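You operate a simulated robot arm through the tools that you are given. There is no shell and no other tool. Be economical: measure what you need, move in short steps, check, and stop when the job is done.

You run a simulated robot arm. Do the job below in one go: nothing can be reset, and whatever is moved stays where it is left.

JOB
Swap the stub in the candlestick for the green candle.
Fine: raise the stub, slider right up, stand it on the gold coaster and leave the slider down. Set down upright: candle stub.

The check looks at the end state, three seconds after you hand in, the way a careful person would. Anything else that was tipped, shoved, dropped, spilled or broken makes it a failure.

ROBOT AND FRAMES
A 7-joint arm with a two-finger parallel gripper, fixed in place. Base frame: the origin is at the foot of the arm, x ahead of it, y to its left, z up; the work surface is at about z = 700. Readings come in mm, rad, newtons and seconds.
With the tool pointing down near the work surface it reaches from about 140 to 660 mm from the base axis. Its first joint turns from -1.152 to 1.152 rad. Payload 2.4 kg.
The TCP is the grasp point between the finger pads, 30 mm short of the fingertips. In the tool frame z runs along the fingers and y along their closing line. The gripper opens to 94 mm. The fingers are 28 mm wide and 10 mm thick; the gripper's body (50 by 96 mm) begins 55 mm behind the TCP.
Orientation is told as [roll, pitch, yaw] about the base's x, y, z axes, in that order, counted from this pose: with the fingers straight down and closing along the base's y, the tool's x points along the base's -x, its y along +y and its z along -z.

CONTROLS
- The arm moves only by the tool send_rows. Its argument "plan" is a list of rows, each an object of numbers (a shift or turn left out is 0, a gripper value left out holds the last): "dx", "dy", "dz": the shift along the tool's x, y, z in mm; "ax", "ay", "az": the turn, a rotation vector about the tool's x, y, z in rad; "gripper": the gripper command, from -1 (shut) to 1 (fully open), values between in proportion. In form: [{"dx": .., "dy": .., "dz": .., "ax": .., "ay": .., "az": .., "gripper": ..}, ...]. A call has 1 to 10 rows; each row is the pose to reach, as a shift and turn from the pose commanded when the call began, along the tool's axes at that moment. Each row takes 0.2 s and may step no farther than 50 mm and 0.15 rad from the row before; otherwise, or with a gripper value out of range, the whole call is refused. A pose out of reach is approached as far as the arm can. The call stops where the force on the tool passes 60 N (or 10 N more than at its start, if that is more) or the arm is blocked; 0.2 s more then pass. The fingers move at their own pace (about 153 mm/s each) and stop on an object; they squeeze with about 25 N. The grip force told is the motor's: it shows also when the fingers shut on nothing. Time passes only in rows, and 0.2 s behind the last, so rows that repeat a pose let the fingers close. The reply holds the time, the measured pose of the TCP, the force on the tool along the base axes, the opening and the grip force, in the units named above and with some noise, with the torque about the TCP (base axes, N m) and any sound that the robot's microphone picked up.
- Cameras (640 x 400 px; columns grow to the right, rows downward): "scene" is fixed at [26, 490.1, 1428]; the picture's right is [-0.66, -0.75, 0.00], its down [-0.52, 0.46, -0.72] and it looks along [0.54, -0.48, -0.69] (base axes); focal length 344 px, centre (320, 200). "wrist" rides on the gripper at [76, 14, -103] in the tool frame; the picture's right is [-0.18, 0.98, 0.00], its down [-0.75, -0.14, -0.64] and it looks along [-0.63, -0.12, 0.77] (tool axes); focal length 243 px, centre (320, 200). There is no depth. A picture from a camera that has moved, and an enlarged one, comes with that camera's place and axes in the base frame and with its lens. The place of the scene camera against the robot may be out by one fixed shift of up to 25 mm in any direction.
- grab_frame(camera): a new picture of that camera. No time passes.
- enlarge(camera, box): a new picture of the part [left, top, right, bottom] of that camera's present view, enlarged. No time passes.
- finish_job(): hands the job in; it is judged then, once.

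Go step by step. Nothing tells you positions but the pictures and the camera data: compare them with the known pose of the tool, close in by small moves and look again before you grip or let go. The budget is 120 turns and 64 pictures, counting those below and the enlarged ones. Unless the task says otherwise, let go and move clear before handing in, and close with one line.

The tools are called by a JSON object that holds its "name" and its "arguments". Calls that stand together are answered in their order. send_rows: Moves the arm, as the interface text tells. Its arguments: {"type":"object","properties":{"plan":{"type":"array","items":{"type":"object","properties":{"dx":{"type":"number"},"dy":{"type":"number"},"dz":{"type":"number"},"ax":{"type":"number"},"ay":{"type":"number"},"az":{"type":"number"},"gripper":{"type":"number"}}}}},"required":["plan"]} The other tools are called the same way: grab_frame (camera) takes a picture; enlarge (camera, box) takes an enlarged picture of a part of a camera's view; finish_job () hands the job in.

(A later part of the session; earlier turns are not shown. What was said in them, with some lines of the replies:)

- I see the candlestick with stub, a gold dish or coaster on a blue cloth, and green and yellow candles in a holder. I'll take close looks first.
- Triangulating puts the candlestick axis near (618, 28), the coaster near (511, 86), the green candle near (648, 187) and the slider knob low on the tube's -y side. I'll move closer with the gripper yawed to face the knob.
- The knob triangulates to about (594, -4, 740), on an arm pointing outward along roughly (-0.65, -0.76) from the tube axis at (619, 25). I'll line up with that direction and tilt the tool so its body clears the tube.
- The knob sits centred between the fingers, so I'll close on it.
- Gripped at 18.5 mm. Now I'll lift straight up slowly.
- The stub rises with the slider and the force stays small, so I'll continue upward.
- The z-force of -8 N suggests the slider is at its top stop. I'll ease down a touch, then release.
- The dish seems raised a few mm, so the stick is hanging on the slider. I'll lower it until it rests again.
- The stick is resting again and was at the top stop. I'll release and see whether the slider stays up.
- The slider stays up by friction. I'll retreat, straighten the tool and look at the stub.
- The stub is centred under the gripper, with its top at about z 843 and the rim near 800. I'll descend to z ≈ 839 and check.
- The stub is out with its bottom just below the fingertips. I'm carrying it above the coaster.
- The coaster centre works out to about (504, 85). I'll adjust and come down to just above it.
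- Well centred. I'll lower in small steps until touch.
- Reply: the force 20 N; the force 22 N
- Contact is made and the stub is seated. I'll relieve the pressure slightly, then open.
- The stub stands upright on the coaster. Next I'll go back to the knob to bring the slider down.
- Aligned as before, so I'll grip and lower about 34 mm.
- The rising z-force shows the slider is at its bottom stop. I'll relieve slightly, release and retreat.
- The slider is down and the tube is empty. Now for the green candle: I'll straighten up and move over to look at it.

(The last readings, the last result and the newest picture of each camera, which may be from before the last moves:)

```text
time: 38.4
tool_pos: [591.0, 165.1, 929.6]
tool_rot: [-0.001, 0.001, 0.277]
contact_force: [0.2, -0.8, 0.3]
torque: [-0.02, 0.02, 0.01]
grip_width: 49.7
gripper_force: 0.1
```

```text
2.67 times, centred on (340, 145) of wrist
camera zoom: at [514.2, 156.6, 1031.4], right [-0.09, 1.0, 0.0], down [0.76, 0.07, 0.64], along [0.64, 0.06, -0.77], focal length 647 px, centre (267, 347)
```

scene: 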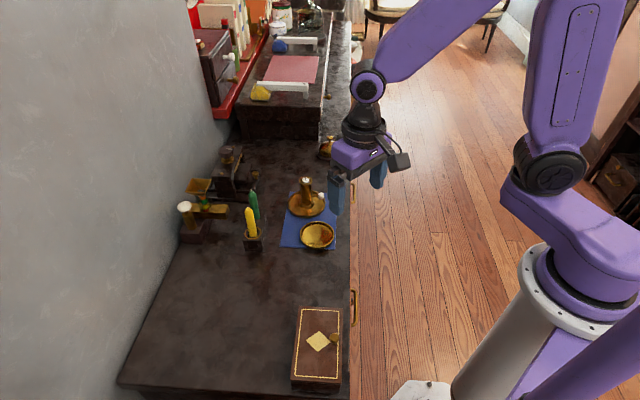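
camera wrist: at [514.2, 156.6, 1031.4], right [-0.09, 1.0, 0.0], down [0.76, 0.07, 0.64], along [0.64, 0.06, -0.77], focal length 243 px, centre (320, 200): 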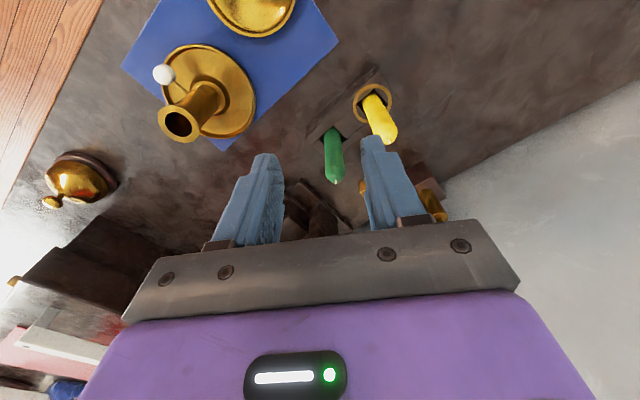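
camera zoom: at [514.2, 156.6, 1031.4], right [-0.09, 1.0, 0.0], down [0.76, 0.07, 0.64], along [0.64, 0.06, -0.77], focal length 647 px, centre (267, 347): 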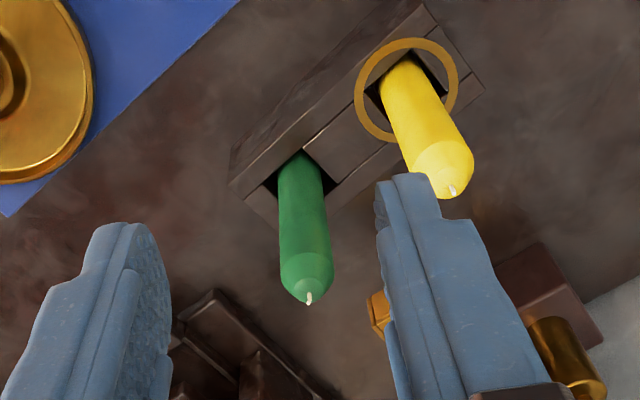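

The green candle is at about (648, 184.5) with its top near z 838. I'll tilt slightly outward for reach and close in partway.

{"name": "send_rows", "arguments": {"plan": [{"ay": -0.12, "gripper": -0.1}, {"ay": -0.24}, {"ay": -0.35}]}}

{"name": "send_rows", "arguments": {"plan": [{"dx": -19, "dy": 3, "dz": 20}, {"dx": -19, "dy": 3, "dz": 45}, {"dx": -19, "dy": 3, "dz": 70}]}}

{"name": "enlarge", "arguments": {"camera": "wrist", "box": [230, 90, 410, 250]}}

```text
time: 39.2
tool_pos: [591.8, 164.5, 928.9]
tool_rot: [0.0, -0.349, 0.28]
contact_force: [0.0, 0.0, -0.5]
torque: [0.0, -0.02, -0.02]
grip_width: 42.3
gripper_force: 0.1
```

```text
time: 40.0
tool_pos: [632.3, 179.0, 869.2]
tool_rot: [0.0, -0.351, 0.278]
contact_force: [-0.6, 0.5, -0.2]
torque: [-0.04, 0.01, 0.0]
grip_width: 42.3
gripper_force: 0.0
```

```text
2.50 times, centred on (320, 170) of wrist
camera zoom: at [524.4, 162.7, 939.1], right [-0.1, 0.99, 0.06], down [0.51, 0.0, 0.86], along [0.86, 0.12, -0.5], focal length 606 px, centre (320, 275)
```

zoom: 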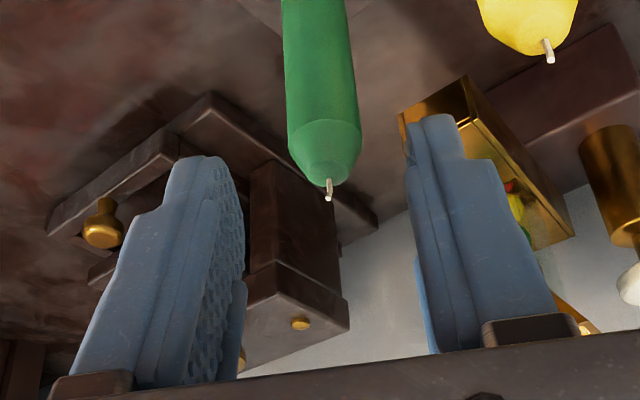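

{"name": "send_rows", "arguments": {"plan": [{"dx": 1, "dz": 20}, {"dx": 2, "dz": 40}, {"dx": 2, "dz": 53}]}}

{"name": "enlarge", "arguments": {"camera": "wrist", "box": [230, 90, 410, 250]}}

{"name": "enlarge", "arguments": {"camera": "scene", "box": [190, 140, 310, 260]}}

```text
time: 40.8
tool_pos: [647.0, 183.8, 818.1]
tool_rot: [0.0, -0.35, 0.28]
contact_force: [-0.1, 0.0, 0.1]
torque: [0.01, 0.02, 0.0]
grip_width: 42.1
gripper_force: 0.0
```

```text
2.50 times, centred on (320, 170) of wrist
camera zoom: at [540.5, 166.6, 888.4], right [-0.1, 0.99, 0.06], down [0.51, 0.0, 0.86], along [0.85, 0.12, -0.5], focal length 606 px, centre (320, 275)
```

zoom: 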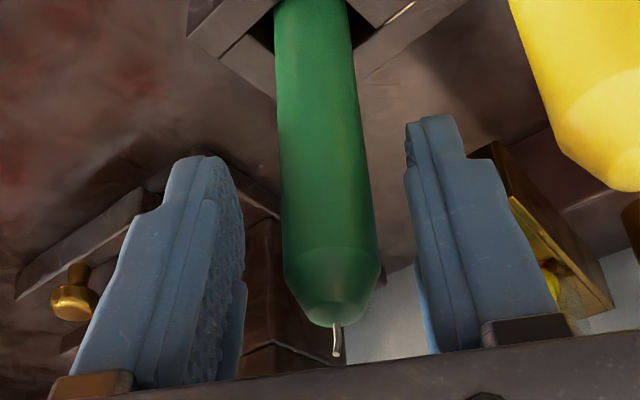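

```text
3.33 times, centred on (250, 200) of scene
camera zoom: at [26.0, 490.1, 1428.0], right [-0.66, -0.75, 0.0], down [-0.52, 0.46, -0.72], along [0.54, -0.48, -0.69], focal length 1148 px, centre (553, 200)
```

zoom: 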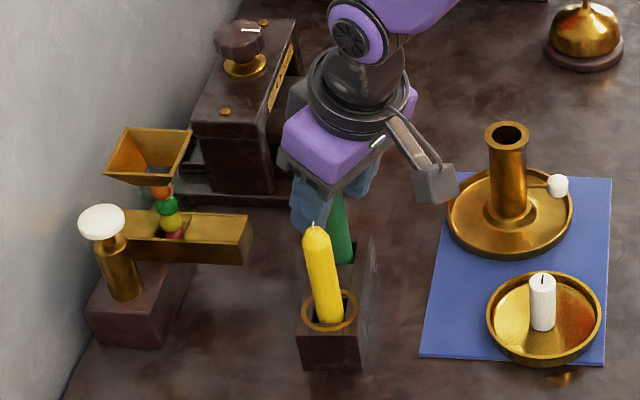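

The candle is between the pads. I'll close and lift a little.

{"name": "send_rows", "arguments": {"plan": [{"gripper": -1}, {"gripper": -1}, {"gripper": -1}]}}

{"name": "send_rows", "arguments": {"plan": [{"dx": -3.4, "dz": -9.4}, {"dx": -6.9, "dz": -18.8}, {"dx": -10.3, "dz": -28.2}, {"dx": -13.7, "dz": -37.6}, {"dx": -17.1, "dz": -47}, {"dx": -20.6, "dz": -56.4}]}}

{"name": "enlarge", "arguments": {"camera": "scene", "box": [190, 120, 330, 260]}}

```text
time: 41.6
tool_pos: [647.6, 183.6, 818.1]
tool_rot: [0.0, -0.348, 0.28]
contact_force: [0.5, 0.5, -0.4]
torque: [-0.05, 0.01, -0.01]
grip_width: 23.6
gripper_force: 25.0
```

```text
time: 43.0
tool_pos: [647.1, 183.1, 879.2]
tool_rot: [0.002, -0.349, 0.279]
contact_force: [-0.3, 0.0, -0.1]
torque: [0.02, 0.01, 0.0]
grip_width: 23.8
gripper_force: 24.7
```

```text
2.86 times, centred on (260, 190) of scene
camera zoom: at [26.0, 490.1, 1428.0], right [-0.66, -0.75, 0.0], down [-0.52, 0.46, -0.72], along [0.54, -0.48, -0.69], focal length 984 px, centre (491, 229)
```

zoom: 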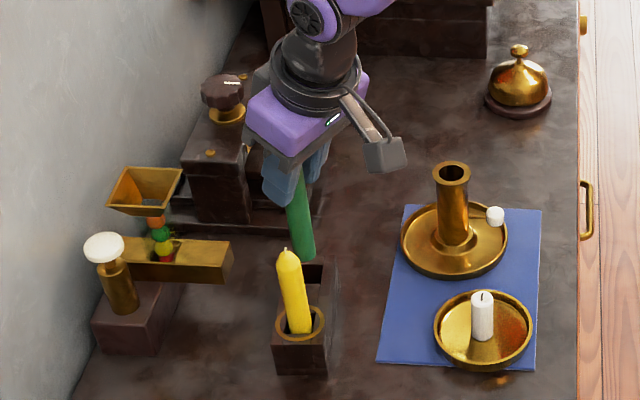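

The green candle is free, about 23.6 mm thick and about 134 mm long. I'll lift higher and carry it above the candlestick.

{"name": "send_rows", "arguments": {"plan": [{"dx": -6.4, "dz": -17.5}, {"dx": -12.8, "dz": -35}, {"dx": -19.2, "dz": -52.6}, {"dx": -6, "dy": -29, "dz": -57.5}, {"dx": 7.5, "dy": -58, "dz": -62.3}, {"dx": 20.8, "dy": -87, "dz": -67.2}, {"dx": 34.2, "dy": -116, "dz": -72}, {"dx": 43, "dy": -136, "dz": -75.5}, {"dx": 47.5, "dy": -145.4, "dz": -76.9}]}}

{"name": "grab_frame", "arguments": {"camera": "wrist"}}

{"name": "enlarge", "arguments": {"camera": "scene", "box": [260, 120, 360, 220]}}

```text
time: 45.0
tool_pos: [619.2, 24.2, 935.3]
tool_rot: [-0.001, -0.35, 0.28]
contact_force: [0.5, 0.4, 0.1]
torque: [0.02, 0.03, 0.0]
grip_width: 23.4
gripper_force: 25.2
```

```text
19 pictures are left
camera wrist: at [513.2, 7.3, 1005.3], right [-0.11, 0.99, 0.06], down [0.51, 0.0, 0.86], along [0.86, 0.12, -0.5], focal length 243 px, centre (320, 200)
```

wrist: 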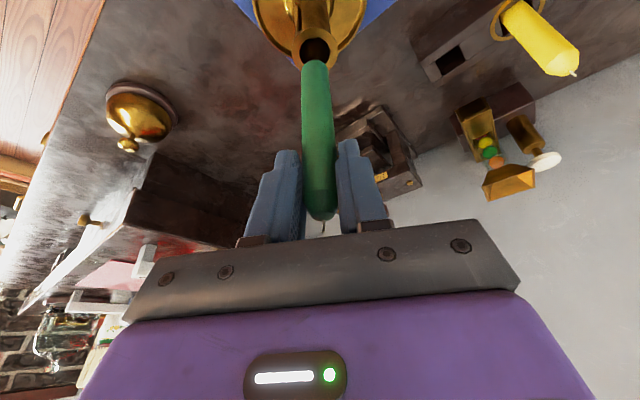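

```text
4.00 times, centred on (310, 170) of scene
camera zoom: at [26.0, 490.1, 1428.0], right [-0.66, -0.75, 0.0], down [-0.52, 0.46, -0.72], along [0.54, -0.48, -0.69], focal length 1377 px, centre (360, 320)
```

zoom: 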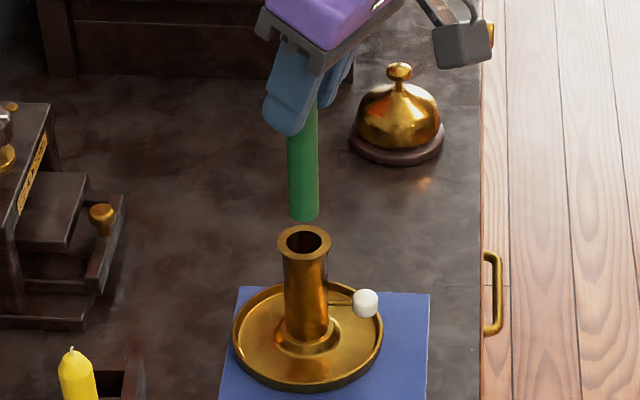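

{"name": "enlarge", "arguments": {"camera": "wrist", "box": [270, 0, 370, 110]}}

{"name": "enlarge", "arguments": {"camera": "scene", "box": [290, 150, 320, 210]}}

```text
3.64 times, centred on (320, 55) of wrist
camera zoom: at [513.2, 7.3, 1005.3], right [-0.11, 0.99, 0.06], down [0.51, 0.0, 0.86], along [0.86, 0.12, -0.5], focal length 882 px, centre (320, 727)
```

zoom: 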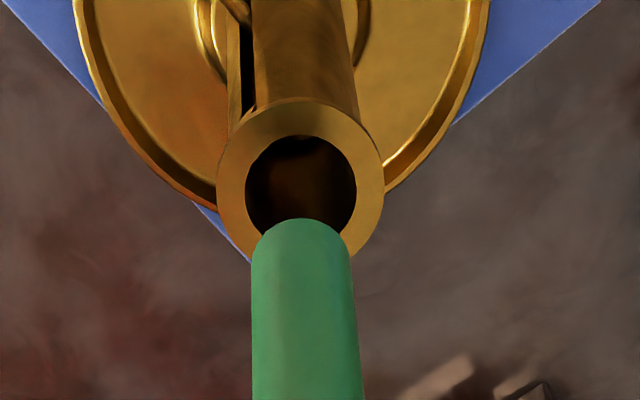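

```text
6.67 times, centred on (305, 180) of scene
camera zoom: at [26.0, 490.1, 1428.0], right [-0.66, -0.75, 0.0], down [-0.52, 0.46, -0.72], along [0.54, -0.48, -0.69], focal length 2295 px, centre (420, 333)
```

zoom: 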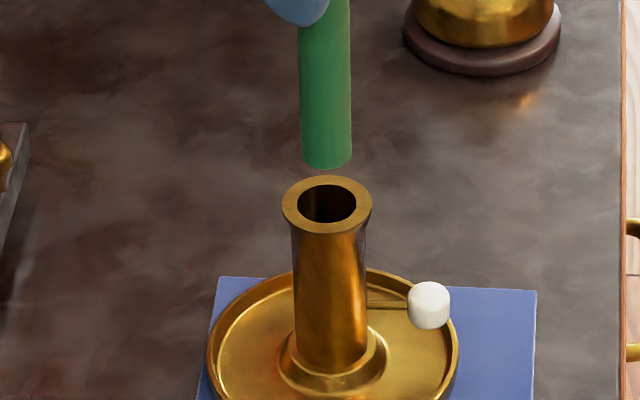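

The two views agree the candle is vertical but needs about +1 mm in y. I'll correct that and lower to just above the rim for a recheck.

{"name": "send_rows", "arguments": {"plan": [{"dx": 2.8, "dy": 1.1, "dz": 7.8}, {"dx": 5.7, "dy": 1.1, "dz": 15.7}, {"dx": 8.5, "dy": 1.1, "dz": 23.5}, {"dx": 8.5, "dy": 1.1, "dz": 23.5}]}}

{"name": "enlarge", "arguments": {"camera": "wrist", "box": [270, 0, 370, 110]}}

{"name": "enlarge", "arguments": {"camera": "scene", "box": [290, 150, 320, 210]}}

```text
time: 46.0
tool_pos: [619.1, 25.0, 909.3]
tool_rot: [-0.001, -0.353, 0.279]
contact_force: [0.5, -0.8, -0.2]
torque: [-0.04, 0.02, 0.01]
grip_width: 23.9
gripper_force: 25.0
```

```text
3.64 times, centred on (320, 55) of wrist
camera zoom: at [513.1, 8.1, 979.2], right [-0.11, 0.99, 0.06], down [0.51, 0.0, 0.86], along [0.86, 0.12, -0.5], focal length 882 px, centre (320, 727)
```

zoom: 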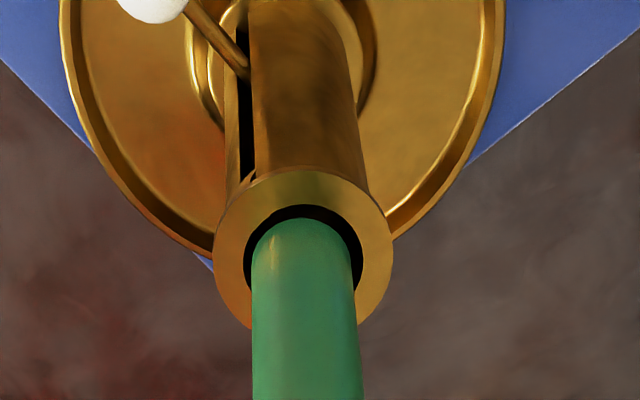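

```text
6.67 times, centred on (305, 180) of scene
camera zoom: at [26.0, 490.1, 1428.0], right [-0.66, -0.75, 0.0], down [-0.52, 0.46, -0.72], along [0.54, -0.48, -0.69], focal length 2295 px, centre (420, 333)
```

zoom: 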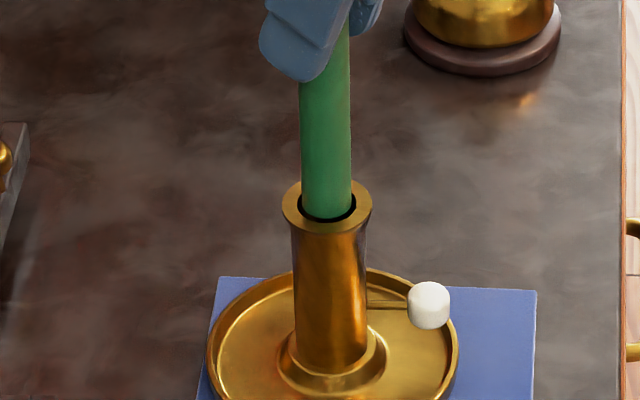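

Well centred with an even gap. I'll lower slowly, watching the force.

{"name": "send_rows", "arguments": {"plan": [{"dx": 0.7, "dz": 1.9}, {"dx": 1.4, "dz": 3.8}, {"dx": 2.1, "dz": 5.6}, {"dx": 2.7, "dz": 7.5}]}}

{"name": "enlarge", "arguments": {"camera": "wrist", "box": [270, 0, 370, 110]}}

```text
time: 47.0
tool_pos: [617.9, 24.2, 902.4]
tool_rot: [0.001, -0.35, 0.28]
contact_force: [-0.1, -0.8, 0.0]
torque: [0.03, 0.0, 0.0]
grip_width: 23.7
gripper_force: 25.2
```

```text
3.64 times, centred on (320, 55) of wrist
camera zoom: at [512.5, 7.7, 971.7], right [-0.1, 0.99, 0.06], down [0.51, 0.0, 0.86], along [0.86, 0.12, -0.5], focal length 882 px, centre (320, 727)
```

zoom: 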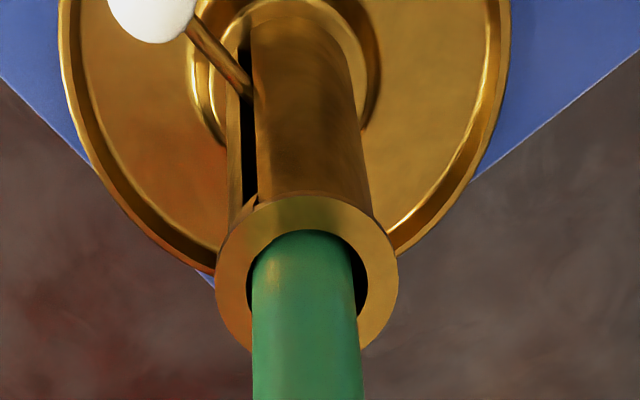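

The candle is slightly close to the near-left edge, so I'll nudge about 1 mm outward and 0.7 mm sideways, then look again.

{"name": "send_rows", "arguments": {"plan": [{"dx": -1.0, "dy": 0.7, "dz": 0.35}, {"dx": -1.0, "dy": 0.7, "dz": 0.35}]}}

{"name": "enlarge", "arguments": {"camera": "wrist", "box": [270, 0, 370, 110]}}

{"name": "enlarge", "arguments": {"camera": "scene", "box": [295, 165, 315, 195]}}

```text
time: 47.6
tool_pos: [618.2, 26.2, 900.5]
tool_rot: [-0.001, -0.347, 0.279]
contact_force: [0.6, -0.5, 0.8]
torque: [0.0, 0.0, 0.03]
grip_width: 23.6
gripper_force: 25.7
```

```text
3.64 times, centred on (320, 55) of wrist
camera zoom: at [513.7, 8.8, 971.9], right [-0.11, 0.99, 0.06], down [0.51, 0.0, 0.86], along [0.85, 0.12, -0.5], focal length 882 px, centre (320, 727)
```

zoom: 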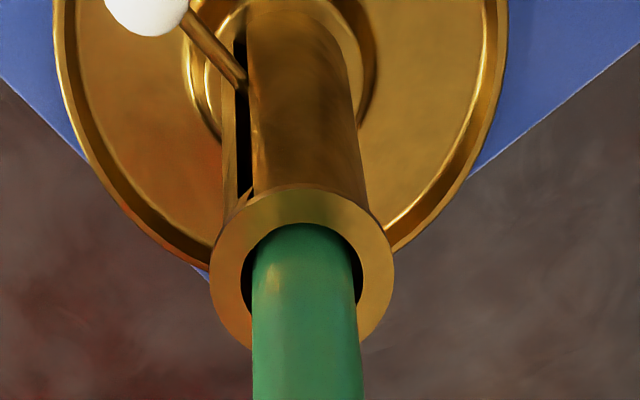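

```text
13.33 times, centred on (305, 180) of scene
camera zoom: at [26.0, 490.1, 1428.0], right [-0.66, -0.75, 0.0], down [-0.52, 0.46, -0.72], along [0.54, -0.48, -0.69], focal length 4591 px, centre (520, 467)
```

zoom: 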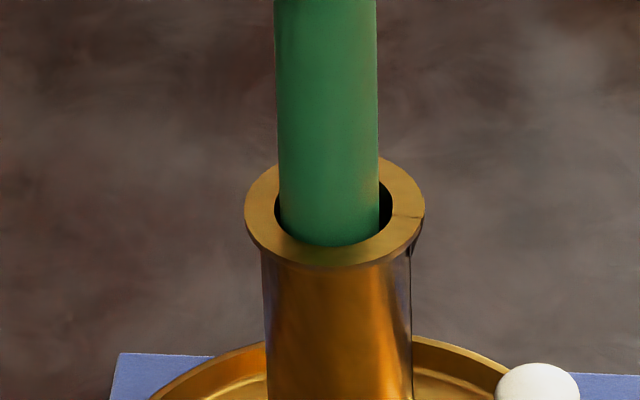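

{"name": "send_rows", "arguments": {"plan": [{"dx": 0.9, "dy": -0.5, "dz": 2.5}, {"dx": 1.8, "dy": -0.5, "dz": 5}, {"dx": 2.7, "dy": -0.5, "dz": 7.5}, {"dx": 3.4, "dy": -0.5, "dz": 9.4}]}}

{"name": "enlarge", "arguments": {"camera": "scene", "box": [295, 165, 315, 195]}}

```text
time: 48.6
tool_pos: [620.7, 24.7, 892.7]
tool_rot: [-0.001, -0.351, 0.28]
contact_force: [0.3, 0.1, -0.4]
torque: [0.01, -0.04, 0.01]
grip_width: 23.9
gripper_force: 25.1
```

```text
13.33 times, centred on (305, 180) of scene
camera zoom: at [26.0, 490.1, 1428.0], right [-0.66, -0.75, 0.0], down [-0.52, 0.46, -0.72], along [0.54, -0.48, -0.69], focal length 4591 px, centre (520, 467)
```

zoom: 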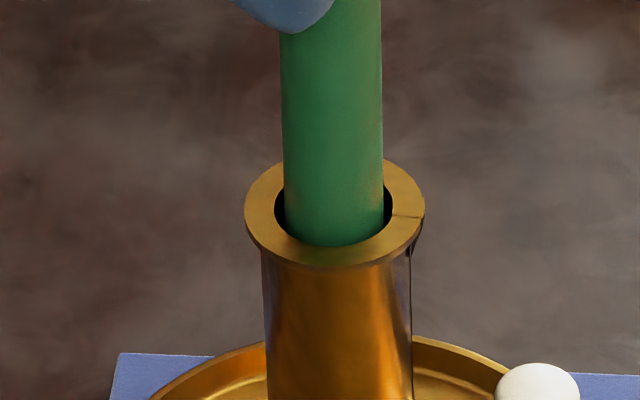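

It's inside the bore and centred with no force. I'll continue down.

{"name": "send_rows", "arguments": {"plan": [{"dx": 1, "dz": 2.8}, {"dx": 2.1, "dz": 5.6}, {"dx": 3.1, "dz": 8.4}, {"dx": 4.1, "dz": 11.3}]}}

{"name": "send_rows", "arguments": {"plan": [{"dx": 1, "dz": 2.8}, {"dx": 2.1, "dz": 5.6}, {"dx": 2.7, "dz": 7.5}]}}

{"name": "enlarge", "arguments": {"camera": "scene", "box": [280, 130, 340, 210]}}

```text
time: 49.6
tool_pos: [620.0, 25.0, 880.2]
tool_rot: [0.001, -0.349, 0.28]
contact_force: [-0.2, -0.2, -0.3]
torque: [-0.01, -0.01, -0.02]
grip_width: 23.8
gripper_force: 24.5
```

```text
time: 50.4
tool_pos: [621.2, 24.5, 871.3]
tool_rot: [0.001, -0.351, 0.279]
contact_force: [0.2, -0.1, -0.1]
torque: [-0.03, 0.02, 0.03]
grip_width: 23.7
gripper_force: 25.3
```

```text
5.00 times, centred on (310, 170) of scene
camera zoom: at [26.0, 490.1, 1428.0], right [-0.66, -0.75, 0.0], down [-0.52, 0.46, -0.72], along [0.54, -0.48, -0.69], focal length 1722 px, centre (370, 350)
```

zoom: 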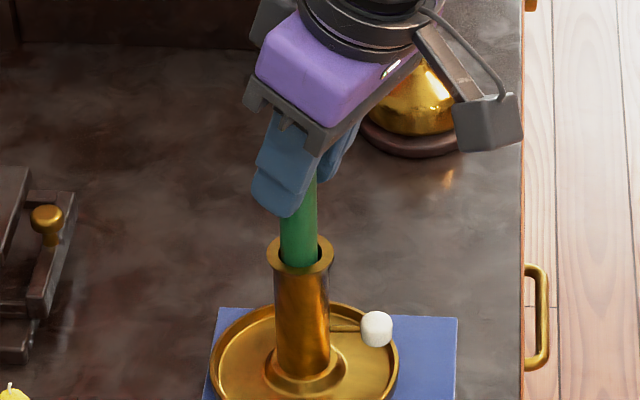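

{"name": "send_rows", "arguments": {"plan": [{"dx": 0.7, "dz": 1.9}, {"dx": 1.4, "dz": 3.8}, {"dx": 2.1, "dz": 5.6}]}}

{"name": "send_rows", "arguments": {"plan": [{"dx": 0.7, "dz": 1.9}, {"dx": 1.4, "dz": 3.8}]}}

{"name": "send_rows", "arguments": {"plan": [{"dx": 0.5, "dz": 1.4}, {"dx": 1.0, "dz": 2.8}]}}

```text
time: 51.2
tool_pos: [619.9, 24.7, 866.1]
tool_rot: [0.0, -0.35, 0.279]
contact_force: [0.6, 0.2, -0.3]
torque: [0.01, 0.01, 0.02]
grip_width: 23.4
gripper_force: 24.8
```

```text
time: 51.8
tool_pos: [620.3, 26.2, 863.9]
tool_rot: [-0.002, -0.356, 0.279]
contact_force: [-1.7, 0.8, 19.4]
torque: [-0.03, 0.08, 0.01]
grip_width: 23.9
gripper_force: 25.0
```

```text
time: 52.4
tool_pos: [621.1, 25.4, 858.9]
tool_rot: [0.001, -0.353, 0.28]
contact_force: [0.9, 2.1, 19.6]
torque: [0.1, -0.15, 0.07]
grip_width: 23.7
gripper_force: 24.5
```

The candle has bottomed on the pusher at the expected height. I'll relieve, open and back away along the fingers.

{"name": "send_rows", "arguments": {"plan": [{"dx": -0.3, "dz": -0.9}, {"dx": -0.5, "dz": -1.4}]}}

{"name": "send_rows", "arguments": {"plan": [{"gripper": -0.4}, {"gripper": -0.25}, {"gripper": 0.0}]}}

{"name": "send_rows", "arguments": {"plan": [{"dz": -15}, {"dz": -40}, {"dz": -75}, {"dz": -110}]}}

{"name": "grab_frame", "arguments": {"camera": "scene"}}

{"name": "enlarge", "arguments": {"camera": "scene", "box": [220, 130, 360, 260]}}

{"name": "grab_frame", "arguments": {"camera": "wrist"}}

```text
time: 53.0
tool_pos: [619.6, 23.9, 860.4]
tool_rot: [0.0, -0.349, 0.279]
contact_force: [3.0, 2.3, 8.9]
torque: [0.16, -0.36, 0.01]
grip_width: 23.6
gripper_force: 25.0
```

```text
time: 53.8
tool_pos: [618.5, 25.0, 860.3]
tool_rot: [0.001, -0.349, 0.28]
contact_force: [-0.4, -0.4, -0.7]
torque: [0.01, 0.0, 0.02]
grip_width: 47.1
gripper_force: 0.0
```

```text
time: 54.8
tool_pos: [583.9, 15.4, 962.6]
tool_rot: [0.0, -0.347, 0.279]
contact_force: [0.6, -0.7, 0.3]
torque: [0.02, 0.0, 0.01]
grip_width: 47.2
gripper_force: 0.1
```

```text
8 pictures are left
```

scene: 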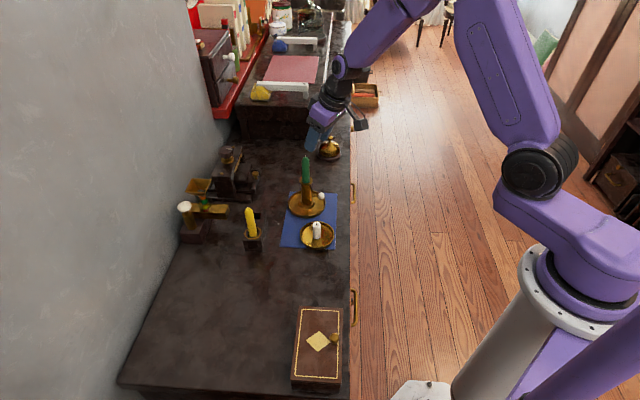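

```text
3.08 times, centred on (290, 195) of scene
camera zoom: at [26.0, 490.1, 1428.0], right [-0.66, -0.75, 0.0], down [-0.52, 0.46, -0.72], along [0.54, -0.48, -0.69], focal length 1059 px, centre (412, 215)
```

zoom: 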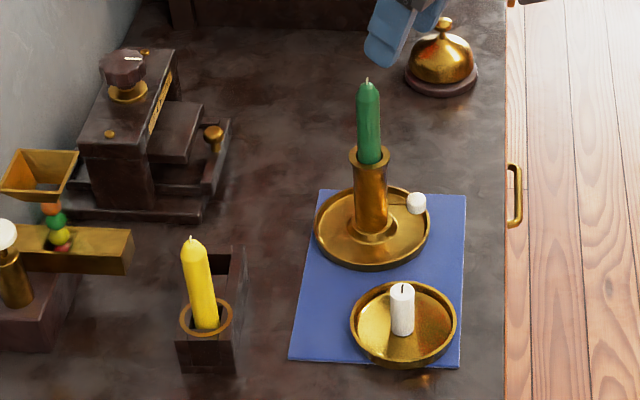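

```text
6 pictures are left
camera wrist: at [477.1, -1.7, 1033.9], right [-0.1, 0.99, 0.06], down [0.51, 0.0, 0.86], along [0.85, 0.12, -0.5], focal length 243 px, centre (320, 200)
```

wrist: 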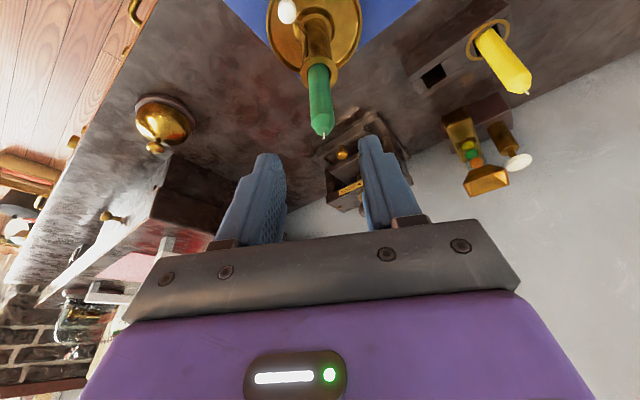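

The green candle stands in the candlestick with the slider down. The stub stands upright on the gold coaster, nothing else has moved, and the gripper is clear, so I'm handing in.

{"name": "finish_job", "arguments": {}}

```text
The job is handed in.
```

The swap is done and handed in: the stub stands upright on the gold coaster, the slider is down, and the green candle is seated in the candlestick.
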